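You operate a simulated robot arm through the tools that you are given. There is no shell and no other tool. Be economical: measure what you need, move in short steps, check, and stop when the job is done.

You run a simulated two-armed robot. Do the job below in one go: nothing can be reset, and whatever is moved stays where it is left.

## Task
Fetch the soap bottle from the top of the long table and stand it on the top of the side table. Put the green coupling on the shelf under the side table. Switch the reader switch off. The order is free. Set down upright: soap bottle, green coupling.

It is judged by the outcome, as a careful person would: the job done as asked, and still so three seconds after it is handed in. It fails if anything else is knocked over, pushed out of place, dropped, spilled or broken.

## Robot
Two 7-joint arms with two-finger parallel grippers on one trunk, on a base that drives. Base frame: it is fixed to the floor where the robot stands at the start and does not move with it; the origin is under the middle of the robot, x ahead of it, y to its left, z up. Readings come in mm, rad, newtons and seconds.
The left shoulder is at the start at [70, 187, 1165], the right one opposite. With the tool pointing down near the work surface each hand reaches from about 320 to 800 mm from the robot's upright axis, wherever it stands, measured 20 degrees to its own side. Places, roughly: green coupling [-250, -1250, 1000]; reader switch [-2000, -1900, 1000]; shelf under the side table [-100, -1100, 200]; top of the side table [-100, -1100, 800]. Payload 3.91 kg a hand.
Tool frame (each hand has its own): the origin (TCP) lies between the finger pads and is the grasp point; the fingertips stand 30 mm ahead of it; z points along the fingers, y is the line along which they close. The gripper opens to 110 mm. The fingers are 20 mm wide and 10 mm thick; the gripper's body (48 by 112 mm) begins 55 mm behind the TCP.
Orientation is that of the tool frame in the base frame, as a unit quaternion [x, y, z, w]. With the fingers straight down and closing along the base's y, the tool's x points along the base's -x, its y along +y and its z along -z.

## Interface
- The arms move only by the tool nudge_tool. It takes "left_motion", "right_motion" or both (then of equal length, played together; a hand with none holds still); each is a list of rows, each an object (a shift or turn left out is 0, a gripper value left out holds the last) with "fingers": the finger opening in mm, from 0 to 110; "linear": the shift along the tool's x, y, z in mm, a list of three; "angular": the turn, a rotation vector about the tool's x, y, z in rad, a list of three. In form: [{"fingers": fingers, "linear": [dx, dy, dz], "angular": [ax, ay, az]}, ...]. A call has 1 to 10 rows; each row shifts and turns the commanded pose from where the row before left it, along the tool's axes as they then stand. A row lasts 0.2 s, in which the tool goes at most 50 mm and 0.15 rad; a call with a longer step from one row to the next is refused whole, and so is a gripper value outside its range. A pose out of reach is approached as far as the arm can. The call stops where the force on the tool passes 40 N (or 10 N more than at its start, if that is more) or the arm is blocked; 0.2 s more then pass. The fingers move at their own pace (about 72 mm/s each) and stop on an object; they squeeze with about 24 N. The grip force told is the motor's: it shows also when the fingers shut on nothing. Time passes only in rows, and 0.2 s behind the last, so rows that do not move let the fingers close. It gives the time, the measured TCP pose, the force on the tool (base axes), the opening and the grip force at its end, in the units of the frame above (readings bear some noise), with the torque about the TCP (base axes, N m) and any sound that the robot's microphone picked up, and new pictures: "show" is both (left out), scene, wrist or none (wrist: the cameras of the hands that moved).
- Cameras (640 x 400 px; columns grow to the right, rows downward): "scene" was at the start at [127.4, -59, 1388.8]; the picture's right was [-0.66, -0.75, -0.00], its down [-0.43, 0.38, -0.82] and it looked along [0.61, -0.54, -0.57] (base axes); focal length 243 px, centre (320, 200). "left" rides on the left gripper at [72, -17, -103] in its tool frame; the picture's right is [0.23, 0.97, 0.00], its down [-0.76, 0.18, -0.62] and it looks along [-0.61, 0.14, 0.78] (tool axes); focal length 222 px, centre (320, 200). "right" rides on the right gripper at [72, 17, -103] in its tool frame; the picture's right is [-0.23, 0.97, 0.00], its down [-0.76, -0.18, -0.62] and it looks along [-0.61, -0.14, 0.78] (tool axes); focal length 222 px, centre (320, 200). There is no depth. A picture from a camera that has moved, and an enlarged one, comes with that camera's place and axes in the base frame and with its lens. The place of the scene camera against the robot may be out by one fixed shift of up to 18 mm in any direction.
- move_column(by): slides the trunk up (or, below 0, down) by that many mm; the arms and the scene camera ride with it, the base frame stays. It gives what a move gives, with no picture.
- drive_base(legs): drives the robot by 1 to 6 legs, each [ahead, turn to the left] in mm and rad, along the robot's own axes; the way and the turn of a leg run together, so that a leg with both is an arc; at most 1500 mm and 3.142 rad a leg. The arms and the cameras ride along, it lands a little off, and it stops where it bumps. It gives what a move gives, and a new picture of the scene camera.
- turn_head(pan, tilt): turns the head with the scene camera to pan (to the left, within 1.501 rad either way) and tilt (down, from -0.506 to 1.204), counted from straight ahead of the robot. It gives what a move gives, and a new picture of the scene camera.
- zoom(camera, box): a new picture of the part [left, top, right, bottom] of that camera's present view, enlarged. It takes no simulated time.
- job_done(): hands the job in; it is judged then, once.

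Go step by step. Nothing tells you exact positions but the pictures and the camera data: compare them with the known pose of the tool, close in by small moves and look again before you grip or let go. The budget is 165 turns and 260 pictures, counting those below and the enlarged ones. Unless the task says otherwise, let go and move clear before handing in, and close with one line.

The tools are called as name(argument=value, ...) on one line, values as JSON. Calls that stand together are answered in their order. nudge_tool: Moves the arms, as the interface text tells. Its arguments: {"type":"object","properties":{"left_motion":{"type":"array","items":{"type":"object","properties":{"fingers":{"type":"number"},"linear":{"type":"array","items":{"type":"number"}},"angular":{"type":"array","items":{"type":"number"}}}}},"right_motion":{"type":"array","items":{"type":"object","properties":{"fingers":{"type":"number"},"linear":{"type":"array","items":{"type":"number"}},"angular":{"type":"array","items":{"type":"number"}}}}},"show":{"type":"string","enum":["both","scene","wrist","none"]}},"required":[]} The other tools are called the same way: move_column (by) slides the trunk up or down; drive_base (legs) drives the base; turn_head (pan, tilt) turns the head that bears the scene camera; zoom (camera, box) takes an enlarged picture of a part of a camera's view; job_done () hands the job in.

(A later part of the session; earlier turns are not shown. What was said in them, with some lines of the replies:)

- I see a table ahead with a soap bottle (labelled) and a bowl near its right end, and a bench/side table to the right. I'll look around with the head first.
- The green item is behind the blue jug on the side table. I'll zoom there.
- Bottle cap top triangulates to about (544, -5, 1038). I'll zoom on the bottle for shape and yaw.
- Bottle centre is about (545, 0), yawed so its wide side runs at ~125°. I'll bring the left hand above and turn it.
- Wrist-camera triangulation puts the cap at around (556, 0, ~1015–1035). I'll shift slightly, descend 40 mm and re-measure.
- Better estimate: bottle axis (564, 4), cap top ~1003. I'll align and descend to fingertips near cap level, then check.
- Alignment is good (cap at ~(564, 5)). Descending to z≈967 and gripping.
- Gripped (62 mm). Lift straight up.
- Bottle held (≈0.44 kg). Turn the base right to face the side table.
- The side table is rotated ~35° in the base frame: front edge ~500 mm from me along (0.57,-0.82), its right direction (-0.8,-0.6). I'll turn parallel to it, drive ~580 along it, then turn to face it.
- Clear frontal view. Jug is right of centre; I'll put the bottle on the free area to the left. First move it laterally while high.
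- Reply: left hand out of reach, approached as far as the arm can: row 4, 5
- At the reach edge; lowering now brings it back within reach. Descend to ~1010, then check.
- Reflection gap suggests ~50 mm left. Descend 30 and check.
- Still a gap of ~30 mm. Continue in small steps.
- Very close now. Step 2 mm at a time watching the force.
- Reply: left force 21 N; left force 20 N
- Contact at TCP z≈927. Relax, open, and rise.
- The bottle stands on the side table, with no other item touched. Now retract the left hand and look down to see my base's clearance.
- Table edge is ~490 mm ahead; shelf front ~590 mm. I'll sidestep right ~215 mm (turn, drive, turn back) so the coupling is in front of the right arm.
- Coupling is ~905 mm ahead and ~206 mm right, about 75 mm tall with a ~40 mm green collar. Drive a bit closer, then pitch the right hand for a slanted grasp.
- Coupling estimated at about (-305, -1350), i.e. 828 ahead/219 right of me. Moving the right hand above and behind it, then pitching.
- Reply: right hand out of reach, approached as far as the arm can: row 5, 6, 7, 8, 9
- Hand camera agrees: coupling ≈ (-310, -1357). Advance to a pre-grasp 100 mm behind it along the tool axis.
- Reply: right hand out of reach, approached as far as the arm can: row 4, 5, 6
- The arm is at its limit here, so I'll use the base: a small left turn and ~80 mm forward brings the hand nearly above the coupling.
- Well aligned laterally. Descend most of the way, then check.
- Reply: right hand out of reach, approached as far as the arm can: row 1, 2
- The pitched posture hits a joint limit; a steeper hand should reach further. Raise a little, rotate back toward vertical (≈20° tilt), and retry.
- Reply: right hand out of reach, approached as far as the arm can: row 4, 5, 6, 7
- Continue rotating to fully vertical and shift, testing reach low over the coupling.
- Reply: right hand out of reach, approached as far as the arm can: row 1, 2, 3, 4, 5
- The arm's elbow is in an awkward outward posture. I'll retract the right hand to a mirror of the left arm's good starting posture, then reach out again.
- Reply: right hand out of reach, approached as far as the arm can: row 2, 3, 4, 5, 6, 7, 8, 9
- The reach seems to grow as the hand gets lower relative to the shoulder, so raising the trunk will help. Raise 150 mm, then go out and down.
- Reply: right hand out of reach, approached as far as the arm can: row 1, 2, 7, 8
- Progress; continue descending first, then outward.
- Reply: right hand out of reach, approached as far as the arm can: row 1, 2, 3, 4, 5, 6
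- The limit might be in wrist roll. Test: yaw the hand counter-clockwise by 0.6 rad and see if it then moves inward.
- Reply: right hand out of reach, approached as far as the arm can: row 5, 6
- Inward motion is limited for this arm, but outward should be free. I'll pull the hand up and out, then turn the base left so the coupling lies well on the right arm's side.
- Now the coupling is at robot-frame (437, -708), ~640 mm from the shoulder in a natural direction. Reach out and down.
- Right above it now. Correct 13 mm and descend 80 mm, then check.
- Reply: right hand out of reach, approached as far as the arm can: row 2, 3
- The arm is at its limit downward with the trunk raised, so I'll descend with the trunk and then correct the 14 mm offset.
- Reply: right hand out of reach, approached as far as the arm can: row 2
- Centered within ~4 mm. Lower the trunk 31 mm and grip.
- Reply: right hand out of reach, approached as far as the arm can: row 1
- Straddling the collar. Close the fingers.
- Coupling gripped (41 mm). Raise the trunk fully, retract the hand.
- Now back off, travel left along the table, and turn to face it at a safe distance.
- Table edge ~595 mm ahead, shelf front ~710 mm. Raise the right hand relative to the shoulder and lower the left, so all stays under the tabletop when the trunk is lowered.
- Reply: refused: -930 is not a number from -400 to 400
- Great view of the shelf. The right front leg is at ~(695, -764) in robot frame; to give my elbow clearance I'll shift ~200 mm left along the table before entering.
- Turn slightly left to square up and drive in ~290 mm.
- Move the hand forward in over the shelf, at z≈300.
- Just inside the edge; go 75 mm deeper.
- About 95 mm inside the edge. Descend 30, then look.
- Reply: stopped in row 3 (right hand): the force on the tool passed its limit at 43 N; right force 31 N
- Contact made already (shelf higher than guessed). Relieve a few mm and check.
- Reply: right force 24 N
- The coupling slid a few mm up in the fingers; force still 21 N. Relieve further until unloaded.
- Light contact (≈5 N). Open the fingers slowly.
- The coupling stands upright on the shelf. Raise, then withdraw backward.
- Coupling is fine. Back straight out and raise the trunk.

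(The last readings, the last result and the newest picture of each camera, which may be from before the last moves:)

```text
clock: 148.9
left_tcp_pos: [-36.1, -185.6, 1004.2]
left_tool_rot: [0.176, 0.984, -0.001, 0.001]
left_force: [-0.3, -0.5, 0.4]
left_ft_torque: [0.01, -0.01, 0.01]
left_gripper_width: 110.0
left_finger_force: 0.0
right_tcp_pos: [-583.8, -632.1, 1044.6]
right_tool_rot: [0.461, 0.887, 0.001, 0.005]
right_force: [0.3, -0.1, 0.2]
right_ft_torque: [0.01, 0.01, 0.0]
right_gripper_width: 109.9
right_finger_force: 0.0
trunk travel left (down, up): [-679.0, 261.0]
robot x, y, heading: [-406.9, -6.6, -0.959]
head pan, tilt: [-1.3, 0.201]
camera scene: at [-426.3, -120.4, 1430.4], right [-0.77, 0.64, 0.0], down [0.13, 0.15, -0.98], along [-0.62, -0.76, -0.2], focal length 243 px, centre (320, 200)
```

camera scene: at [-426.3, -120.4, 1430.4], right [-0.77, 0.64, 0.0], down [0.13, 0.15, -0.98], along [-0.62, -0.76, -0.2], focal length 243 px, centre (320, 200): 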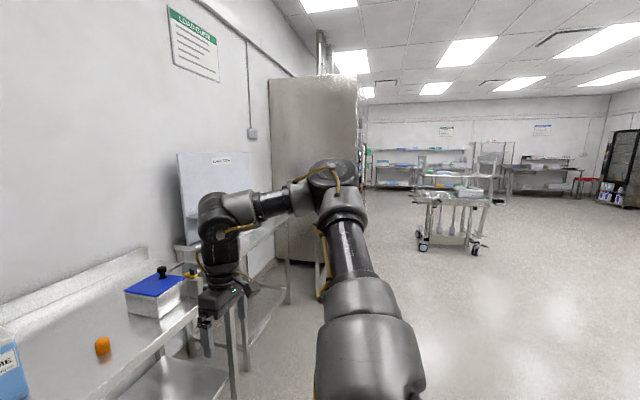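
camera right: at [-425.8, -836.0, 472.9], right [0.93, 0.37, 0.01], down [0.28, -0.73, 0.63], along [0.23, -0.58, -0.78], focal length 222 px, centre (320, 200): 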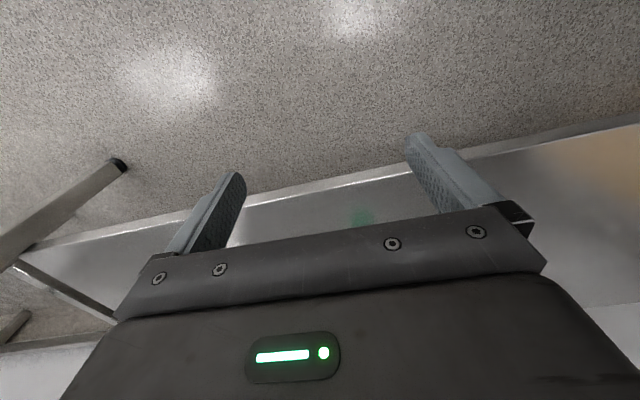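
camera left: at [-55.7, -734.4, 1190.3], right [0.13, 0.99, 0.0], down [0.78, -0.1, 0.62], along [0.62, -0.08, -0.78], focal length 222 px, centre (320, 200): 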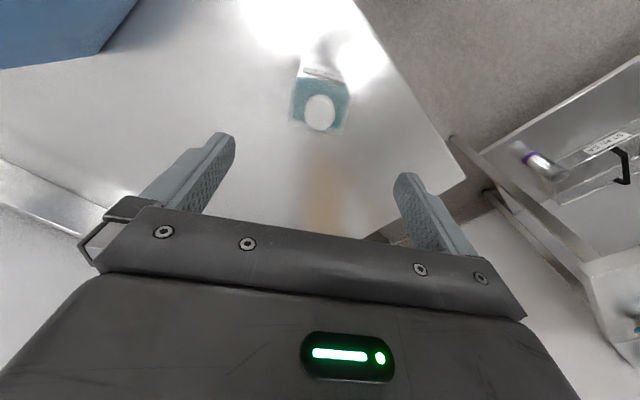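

Now find the reader switch. Turn parallel to the wall, drive ahead ~900 mm and look.

drive_base(legs=[[0, -1.54], [900, 0]])

turn_head(pan=0.25, tilt=0.35)

```text
clock: 157.5
left_tcp_pos: [-1306.8, -912.4, 1002.1]
left_tool_rot: [0.814, 0.581, -0.001, 0.0]
left_force: [-0.8, -0.6, 1.2]
left_ft_torque: [-0.02, -0.03, -0.02]
left_gripper_width: 109.9
left_finger_force: 0.2
right_tcp_pos: [-1764.7, -374.1, 1045.0]
right_tool_rot: [0.951, 0.311, -0.001, 0.003]
right_force: [-1.0, 0.0, 0.1]
right_ft_torque: [0.02, -0.01, 0.02]
right_gripper_width: 110.1
right_finger_force: 0.1
trunk travel left (down, up): [-679.0, 261.0]
robot x, y, heading: [-1135.2, -539.6, -2.51]
head pan, tilt: [-1.3, 0.201]
camera scene: at [-1238.9, -509.8, 1430.4], right [0.62, 0.78, 0.0], down [0.16, -0.12, -0.98], along [-0.77, 0.61, -0.2], focal length 243 px, centre (320, 200)
```

scene: 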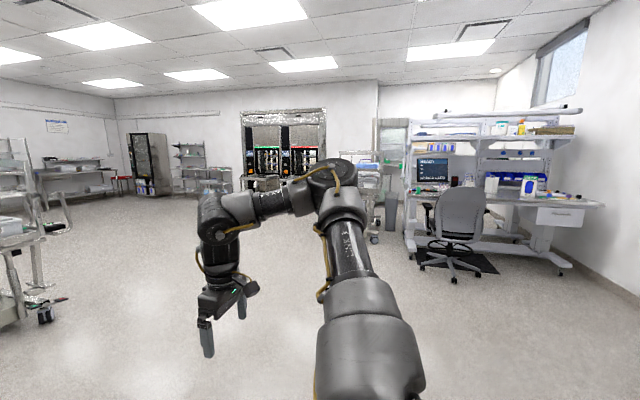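

```text
clock: 159.1
left_tcp_pos: [-1306.8, -912.3, 1002.1]
left_tool_rot: [0.814, 0.581, -0.002, -0.001]
left_force: [-0.5, -0.9, -0.1]
left_ft_torque: [0.01, 0.02, 0.01]
left_gripper_width: 110.2
left_finger_force: 0.0
right_tcp_pos: [-1765.9, -374.3, 1045.2]
right_tool_rot: [0.95, 0.311, -0.001, 0.004]
right_force: [0.7, -0.6, 0.7]
right_ft_torque: [0.02, 0.0, -0.01]
right_gripper_width: 110.1
right_finger_force: 0.0
trunk travel left (down, up): [-679.0, 261.0]
robot x, y, heading: [-1131.8, -538.9, -2.51]
head pan, tilt: [0.25, 0.351]
camera scene: at [-1225.4, -639.4, 1416.4], right [-0.77, 0.64, 0.0], down [0.22, 0.26, -0.94], along [-0.6, -0.72, -0.34], focal length 243 px, centre (320, 200)
```

scene: 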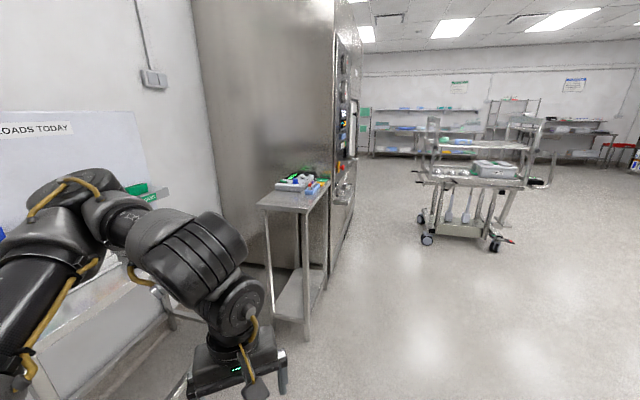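

There's a narrow stand with a device on it. Zoom in.

zoom(camera="scene", box=[245, 150, 345, 225])

```text
5.33 times, centred on (295, 188) of scene
camera zoom: at [-1225.4, -639.4, 1416.4], right [-0.77, 0.64, 0.0], down [0.22, 0.26, -0.94], along [-0.6, -0.72, -0.34], focal length 1298 px, centre (453, 267)
```

zoom: 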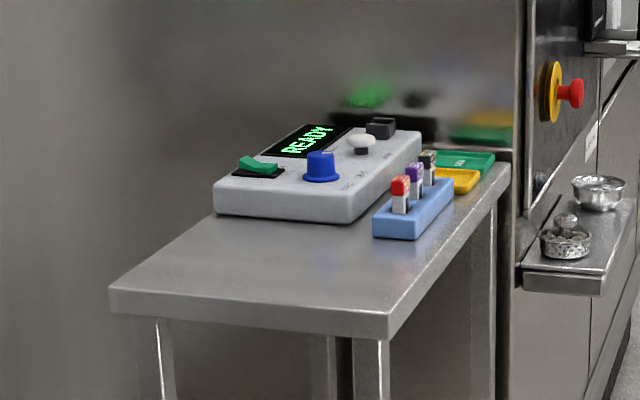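

The device has a green rocker switch at ≈(-1985,-1895,1000). I'll raise the right hand, drive on ~1050 mm and turn to face the stand.

nudge_tool(right_motion=[{"linear": [0, 0, -45]}, {"linear": [0, 0, -45]}, {"linear": [0, 0, -45], "fingers": 0}, {}, {}], show="none")

drive_base(legs=[[1050, 0], [0, 1.2]])

turn_head(pan=-0.3, tilt=0.6)

```text
clock: 160.3
left_tcp_pos: [-1306.4, -912.7, 1003.0]
left_tool_rot: [0.814, 0.58, -0.002, 0.0]
left_force: [-0.3, -0.1, 0.1]
left_ft_torque: [-0.03, 0.0, 0.02]
left_gripper_width: 109.9
left_finger_force: 0.0
right_tcp_pos: [-1765.5, -372.4, 1179.0]
right_tool_rot: [0.95, 0.311, -0.003, 0.002]
right_force: [-0.2, -0.2, -0.4]
right_ft_torque: [-0.02, 0.03, 0.01]
right_gripper_width: 0.0
right_finger_force: 3.6
trunk travel left (down, up): [-679.0, 261.0]
robot x, y, heading: [-1136.8, -537.1, -2.52]
head pan, tilt: [0.25, 0.351]
```

```text
clock: 168.7
left_tcp_pos: [-1696.3, -1456.1, 1003.0]
left_tool_rot: [0.347, 0.938, -0.001, 0.0]
left_force: [0.4, -0.4, 0.1]
left_ft_torque: [0.0, -0.01, -0.01]
left_gripper_width: 110.1
left_finger_force: 0.1
right_tcp_pos: [-2367.8, -1684.5, 1178.2]
right_tool_rot: [0.611, 0.792, 0.001, 0.004]
right_force: [0.4, -0.6, -0.4]
right_ft_torque: [0.01, -0.01, -0.02]
right_gripper_width: 0.0
right_finger_force: 24.1
trunk travel left (down, up): [-679.0, 261.0]
robot x, y, heading: [-1983.2, -1160.3, -1.316]
head pan, tilt: [0.25, 0.351]
camera scene: at [-1914.4, -1291.0, 1416.4], right [-0.88, -0.48, 0.0], down [-0.17, 0.3, -0.94], along [0.45, -0.82, -0.34], focal length 243 px, centre (320, 200)
```

scene: 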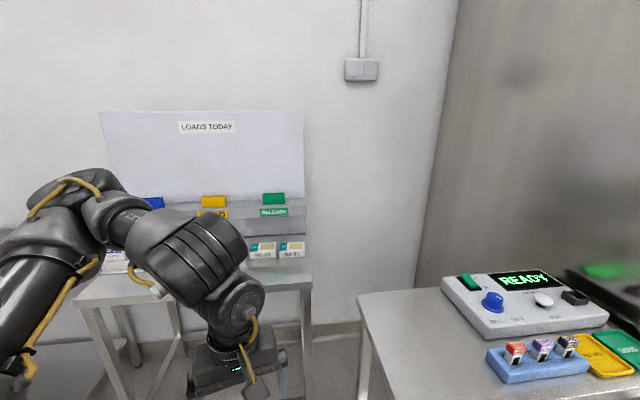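

```text
clock: 169.6
left_tcp_pos: [-1696.6, -1456.4, 1002.5]
left_tool_rot: [0.346, 0.938, -0.001, 0.0]
left_force: [0.3, -0.4, 0.8]
left_ft_torque: [-0.01, 0.03, -0.03]
left_gripper_width: 110.2
left_finger_force: 0.2
right_tcp_pos: [-2367.2, -1685.9, 1179.0]
right_tool_rot: [0.611, 0.792, 0.001, 0.004]
right_force: [-0.5, -0.9, -0.1]
right_ft_torque: [-0.01, 0.01, 0.0]
right_gripper_width: 0.2
right_finger_force: 24.4
trunk travel left (down, up): [-679.0, 261.0]
robot x, y, heading: [-1984.6, -1158.5, -1.32]
head pan, tilt: [-0.3, 0.6]
camera scene: at [-1963.3, -1297.7, 1393.7], right [-1.0, 0.04, 0.0], down [0.03, 0.56, -0.83], along [-0.04, -0.82, -0.56], focal length 243 px, centre (320, 200)
```

scene: 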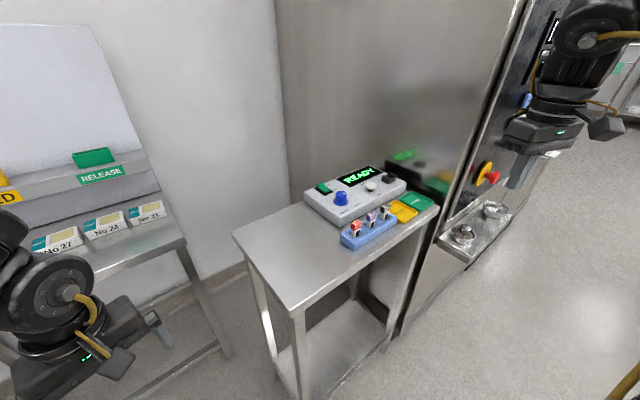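

Good view of the device. Zoom on the switch; also raise the left hand to keep it clear of the neighbouring table.

nudge_tool(left_motion=[{"linear": [0, 0, -45]}, {"linear": [0, 0, -45]}, {"linear": [0, 0, -45]}, {}], show="none")

zoom(camera="scene", box=[295, 155, 425, 250])

zoom(camera="scene", box=[305, 172, 345, 202])

```text
clock: 170.6
left_tcp_pos: [-1698.0, -1456.9, 1140.3]
left_tool_rot: [0.346, 0.938, -0.001, 0.0]
left_force: [0.1, 0.1, -0.8]
left_ft_torque: [-0.01, 0.04, 0.02]
left_gripper_width: 110.1
left_finger_force: 0.0
right_tcp_pos: [-2367.0, -1685.6, 1178.6]
right_tool_rot: [0.611, 0.791, 0.001, 0.004]
right_force: [-0.1, 0.7, 0.4]
right_ft_torque: [0.0, 0.02, 0.01]
right_gripper_width: 0.1
right_finger_force: 24.7
trunk travel left (down, up): [-679.0, 261.0]
robot x, y, heading: [-1981.4, -1162.1, -1.315]
head pan, tilt: [-0.3, 0.6]
```

```text
4.21 times, centred on (360, 202) of scene
camera zoom: at [-1963.0, -1298.3, 1393.6], right [-1.0, 0.05, 0.0], down [0.03, 0.56, -0.82], along [-0.04, -0.82, -0.57], focal length 1025 px, centre (152, 190)
```

zoom: 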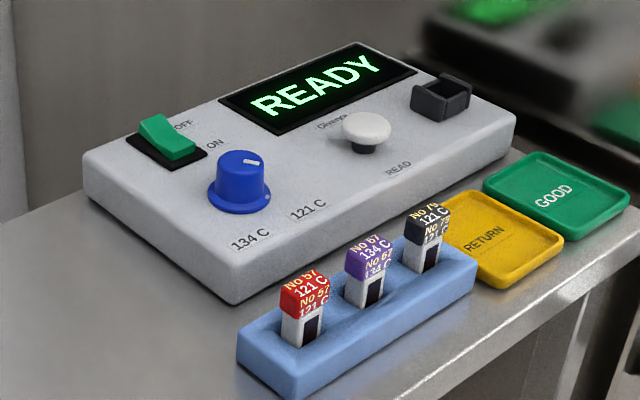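

```text
13.33 times, centred on (325, 187) of scene
camera zoom: at [-1963.0, -1298.3, 1393.6], right [-1.0, 0.05, 0.0], down [0.03, 0.56, -0.82], along [-0.04, -0.82, -0.57], focal length 3246 px, centre (253, 373)
```

zoom: 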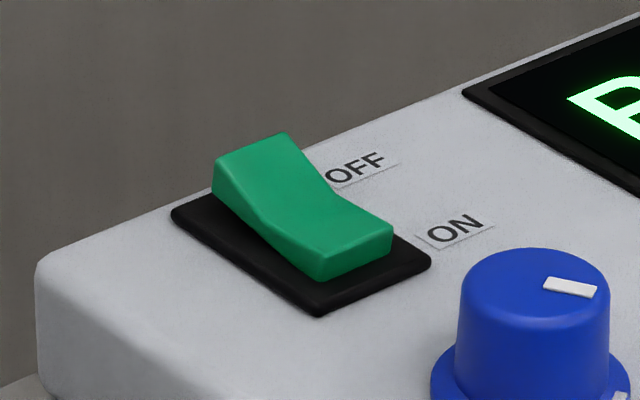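

The OFF end (far end) is raised and must be pressed down. Turn left 0.5 so the switch is in the right arm's comfortable zone.

drive_base(legs=[[0, 0.5]])

turn_head(pan=-0.75, tilt=0.6)

nudge_tool(right_motion=[{}], show="wrist")

```text
clock: 172.4
left_tcp_pos: [-1590.2, -1283.9, 1139.6]
left_tool_rot: [0.103, 0.995, -0.001, 0.0]
left_force: [0.1, -0.5, -0.1]
left_ft_torque: [0.01, 0.02, 0.03]
left_gripper_width: 109.8
left_finger_force: 0.0
right_tcp_pos: [-2068.5, -1805.1, 1179.6]
right_tool_rot: [0.395, 0.919, 0.001, 0.004]
right_force: [1.2, 0.1, -0.5]
right_ft_torque: [0.0, 0.0, 0.01]
right_gripper_width: 0.2
right_finger_force: 24.3
trunk travel left (down, up): [-679.0, 261.0]
robot x, y, heading: [-1983.6, -1160.4, -0.814]
head pan, tilt: [-0.3, 0.6]
camera scene: at [-1898.9, -1277.1, 1393.6], right [-0.9, -0.44, 0.0], down [-0.25, 0.51, -0.82], along [0.36, -0.74, -0.57], focal length 243 px, centre (320, 200)
```

scene: 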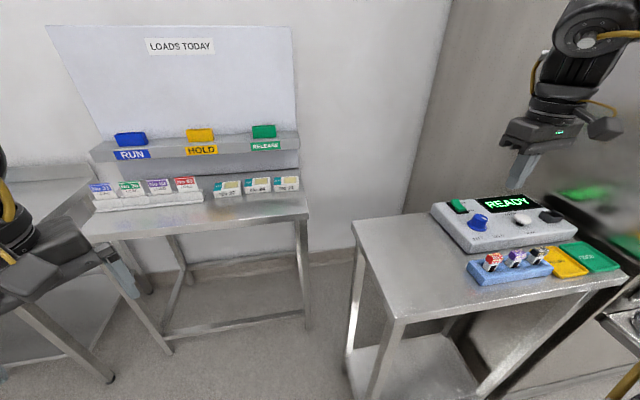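

```text
clock: 173.3
left_tcp_pos: [-1591.3, -1284.9, 1138.7]
left_tool_rot: [0.104, 0.995, -0.001, 0.0]
left_force: [0.0, 0.2, 0.6]
left_ft_torque: [0.0, -0.02, -0.01]
left_gripper_width: 109.8
left_finger_force: 0.1
right_tcp_pos: [-2068.8, -1804.8, 1179.5]
right_tool_rot: [0.396, 0.918, 0.001, 0.003]
right_force: [0.6, -0.1, 0.1]
right_ft_torque: [0.06, -0.02, 0.04]
right_gripper_width: 0.0
right_finger_force: 24.1
trunk travel left (down, up): [-679.0, 261.0]
robot x, y, heading: [-1984.9, -1161.2, -0.814]
head pan, tilt: [-0.75, 0.6]
camera scene: at [-1937.2, -1285.9, 1393.6], right [-1.0, 0.0, 0.0], down [0.0, 0.57, -0.82], along [0.0, -0.82, -0.57], focal length 243 px, centre (320, 200)
```

scene: 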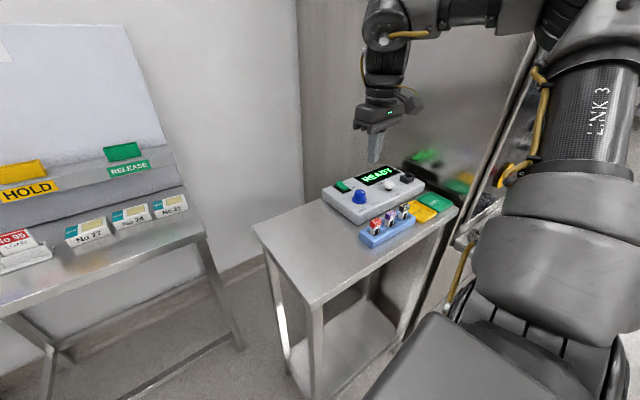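

```text
clock: 173.8
left_tcp_pos: [-1590.3, -1285.2, 1139.9]
left_tool_rot: [0.104, 0.995, -0.001, 0.001]
left_force: [0.0, -0.7, -0.3]
left_ft_torque: [0.03, 0.0, -0.01]
left_gripper_width: 110.1
left_finger_force: 0.0
right_tcp_pos: [-2068.1, -1805.2, 1178.4]
right_tool_rot: [0.396, 0.918, 0.002, 0.003]
right_force: [0.2, -0.3, 0.6]
right_ft_torque: [0.0, 0.0, 0.05]
right_gripper_width: 0.0
right_finger_force: 23.6
trunk travel left (down, up): [-679.0, 261.0]
robot x, y, heading: [-1984.7, -1160.1, -0.817]
head pan, tilt: [-0.75, 0.6]
camera right: at [-2106.8, -1740.9, 1281.6], right [0.86, 0.5, 0.01], down [0.39, -0.68, 0.63], along [0.32, -0.54, -0.78], focal length 222 px, centre (320, 200)
```

right: 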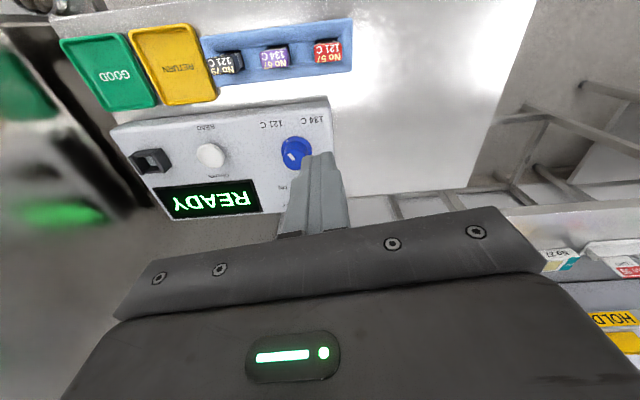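

The switch is hidden behind the finger; shift the hand forward/right to see it.

nudge_tool(right_motion=[{"linear": [-25, -35, 15]}, {"linear": [-25, -35, 15]}, {"linear": [-25, -35, 15]}, {}], show="wrist")

```text
clock: 174.8
left_tcp_pos: [-1591.3, -1283.6, 1139.6]
left_tool_rot: [0.103, 0.995, 0.0, 0.001]
left_force: [0.2, 0.2, 0.4]
left_ft_torque: [0.04, 0.0, 0.03]
left_gripper_width: 110.0
left_finger_force: 0.0
right_tcp_pos: [-2093.4, -1931.8, 1135.6]
right_tool_rot: [0.396, 0.918, 0.0, 0.004]
right_force: [-0.1, -0.2, 0.3]
right_ft_torque: [0.0, -0.03, -0.02]
right_gripper_width: 0.0
right_finger_force: 24.1
trunk travel left (down, up): [-679.0, 261.0]
robot x, y, heading: [-1983.1, -1159.8, -0.819]
head pan, tilt: [-0.75, 0.6]
camera right: at [-2131.2, -1867.6, 1237.9], right [0.86, 0.5, 0.01], down [0.39, -0.67, 0.63], along [0.32, -0.54, -0.78], focal length 222 px, centre (320, 200)
```

right: 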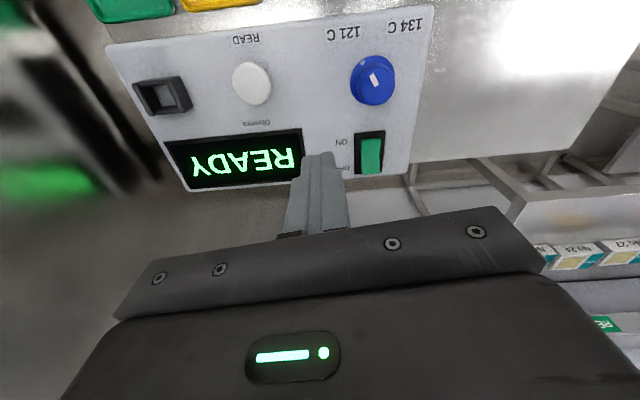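

Switch clearly visible. OFF end is at ≈(-1996, -1964, ~980). Move above it.

nudge_tool(right_motion=[{"linear": [-30, 16, 0]}, {"linear": [-30, 16, 0]}, {"linear": [-30, 17, 0]}, {"linear": [0, 0, 30]}, {"linear": [0, 0, 30]}, {"linear": [0, 0, 20]}, {}])

```text
clock: 176.3
left_tcp_pos: [-1590.6, -1284.2, 1139.6]
left_tool_rot: [0.104, 0.995, -0.001, 0.001]
left_force: [-0.5, 0.3, 0.0]
left_ft_torque: [0.01, -0.02, -0.01]
left_gripper_width: 110.1
left_finger_force: 0.0
right_tcp_pos: [-2000.8, -1951.9, 1047.9]
right_tool_rot: [0.396, 0.918, 0.001, 0.005]
right_force: [-0.5, -0.7, 0.5]
right_ft_torque: [-0.01, 0.04, 0.0]
right_gripper_width: 0.0
right_finger_force: 24.3
right hand out of reach, approached as far as the arm can: row 3
trunk travel left (down, up): [-679.0, 261.0]
robot x, y, heading: [-1983.2, -1160.9, -0.817]
head pan, tilt: [-0.75, 0.6]
camera scene: at [-1937.6, -1285.3, 1393.7], right [-1.0, 0.0, 0.0], down [0.0, 0.56, -0.83], along [0.0, -0.83, -0.56], focal length 243 px, centre (320, 200)
camera right: at [-2038.3, -1888.2, 1150.4], right [0.86, 0.5, 0.01], down [0.39, -0.68, 0.63], along [0.32, -0.54, -0.78], focal length 222 px, centre (320, 200)
```

scene: 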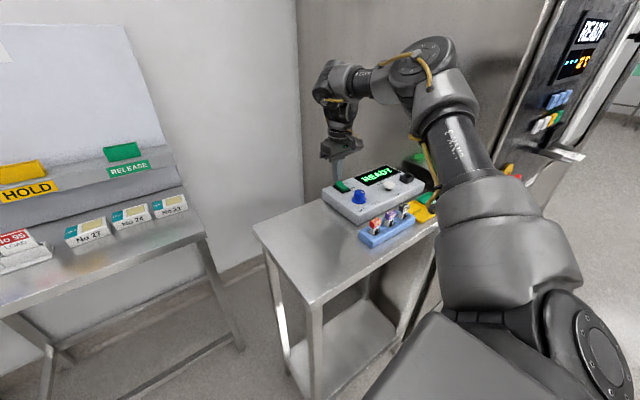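
right: 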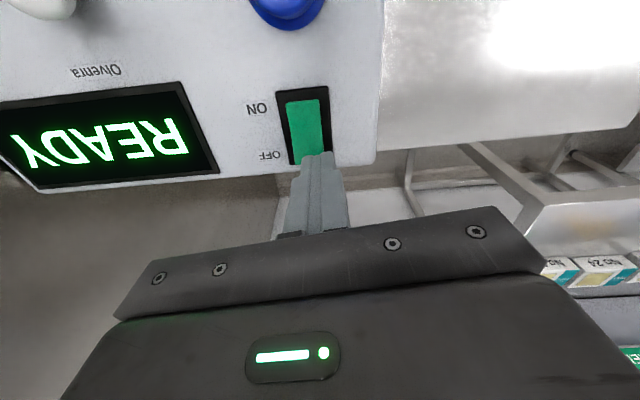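

Nearly above the OFF end; adjust 9 mm further out and descend carefully.

nudge_tool(right_motion=[{"linear": [-9, -3, 0]}, {"linear": [0, 0, 12]}, {"linear": [0, 0, 10]}, {}], show="wrist")

zoom(camera="scene", box=[305, 150, 375, 210])

```text
clock: 177.4
left_tcp_pos: [-1590.9, -1282.8, 1139.7]
left_tool_rot: [0.103, 0.995, -0.003, 0.001]
left_force: [0.2, -0.2, 0.5]
left_ft_torque: [0.02, 0.02, 0.01]
left_gripper_width: 110.0
left_finger_force: 0.0
right_tcp_pos: [-1994.8, -1960.3, 1031.8]
right_tool_rot: [0.397, 0.918, -0.004, 0.008]
right_force: [-1.9, 3.4, 14.0]
right_ft_torque: [0.13, 0.1, -0.14]
right_gripper_width: 0.0
right_finger_force: 24.2
trunk travel left (down, up): [-679.0, 261.0]
robot x, y, heading: [-1982.6, -1162.7, -0.82]
head pan, tilt: [-0.75, 0.6]
stopped in row 4 (right hand): the force on the tool passed its limit at 41 N (the readings are from after the stop); the commanded pose is now the measured one
camera right: at [-2034.3, -1895.4, 1133.5], right [0.86, 0.5, 0.01], down [0.38, -0.67, 0.64], along [0.32, -0.55, -0.77], focal length 222 px, centre (320, 200)
```

right: 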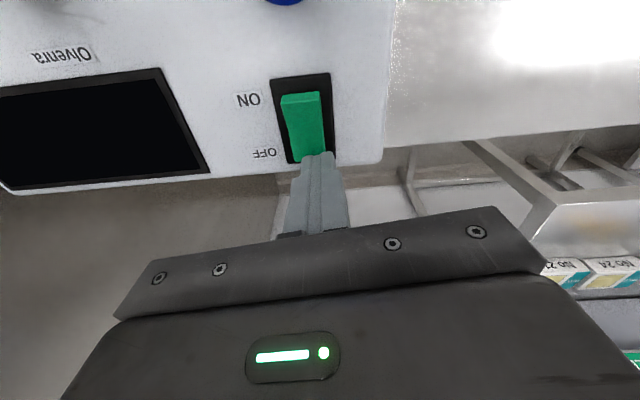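

```text
6.67 times, centred on (340, 180) of scene
camera zoom: at [-1937.8, -1282.6, 1393.8], right [-1.0, 0.0, 0.0], down [0.0, 0.56, -0.83], along [0.0, -0.83, -0.56], focal length 1623 px, centre (187, 333)
```

zoom: 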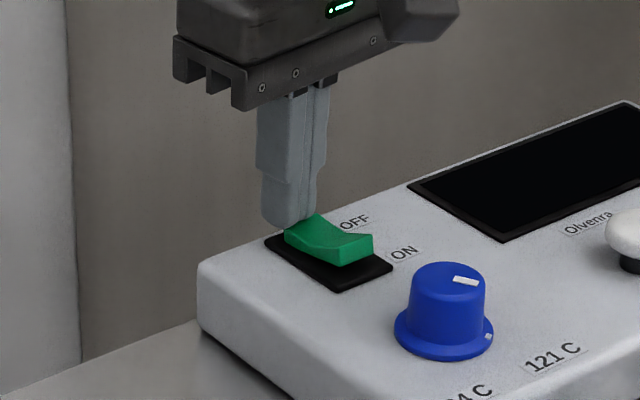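

The display went dark and the rocker's ON end is now raised. Rise clear and check.

nudge_tool(right_motion=[{"linear": [0, 0, -15]}, {"linear": [0, 0, -40]}, {"linear": [0, 0, -45]}, {"linear": [30, 0, -30]}, {"linear": [45, 0, 0]}, {"linear": [45, 0, 0]}, {}])

zoom(camera="scene", box=[295, 150, 425, 250])

```text
clock: 179.0
left_tcp_pos: [-1588.9, -1284.6, 1139.0]
left_tool_rot: [0.104, 0.995, -0.001, 0.0]
left_force: [-0.6, 0.0, -0.9]
left_ft_torque: [0.01, -0.01, 0.01]
left_gripper_width: 110.3
left_finger_force: 0.0
right_tcp_pos: [-2079.9, -1869.4, 1152.6]
right_tool_rot: [0.396, 0.918, -0.002, 0.006]
right_force: [0.5, 0.3, -0.7]
right_ft_torque: [0.01, 0.02, 0.0]
right_gripper_width: 0.0
right_finger_force: 23.9
right hand out of reach, approached as far as the arm can: row 3
trunk travel left (down, up): [-679.0, 261.0]
robot x, y, heading: [-1981.2, -1160.0, -0.814]
head pan, tilt: [-0.75, 0.6]
camera scene: at [-1935.7, -1286.3, 1393.5], right [-1.0, 0.0, 0.0], down [0.0, 0.57, -0.82], along [0.0, -0.82, -0.57], focal length 243 px, centre (320, 200)
camera right: at [-2117.4, -1803.9, 1254.9], right [0.86, 0.5, 0.0], down [0.39, -0.67, 0.63], along [0.32, -0.55, -0.77], focal length 222 px, centre (320, 200)
```

scene: 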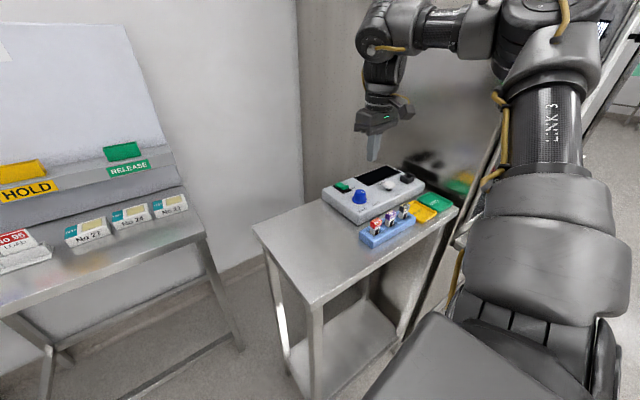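
right: 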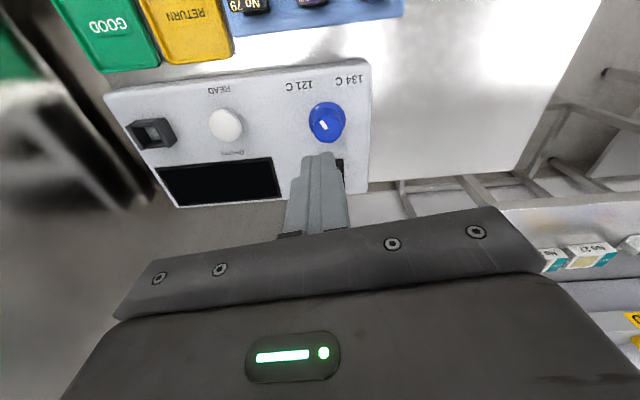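

```text
4.00 times, centred on (360, 200) of scene
camera zoom: at [-1935.7, -1286.3, 1393.5], right [-1.0, 0.0, 0.0], down [0.0, 0.57, -0.82], along [0.0, -0.82, -0.57], focal length 974 px, centre (160, 200)
```

zoom: 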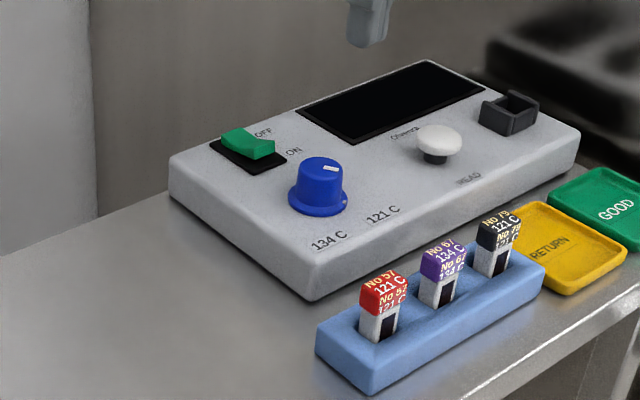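

The reader is off with its display dark, the bottle stands on the side table, the coupling stands upright on its shelf, and both hands are clear. I'm handing in.

job_done()

```text
The job is handed in.
```

The soap bottle is standing on top of the side table and the green coupling is upright on the shelf under it. The reader switch is off. I saw nothing else knocked over or moved in the pictures.
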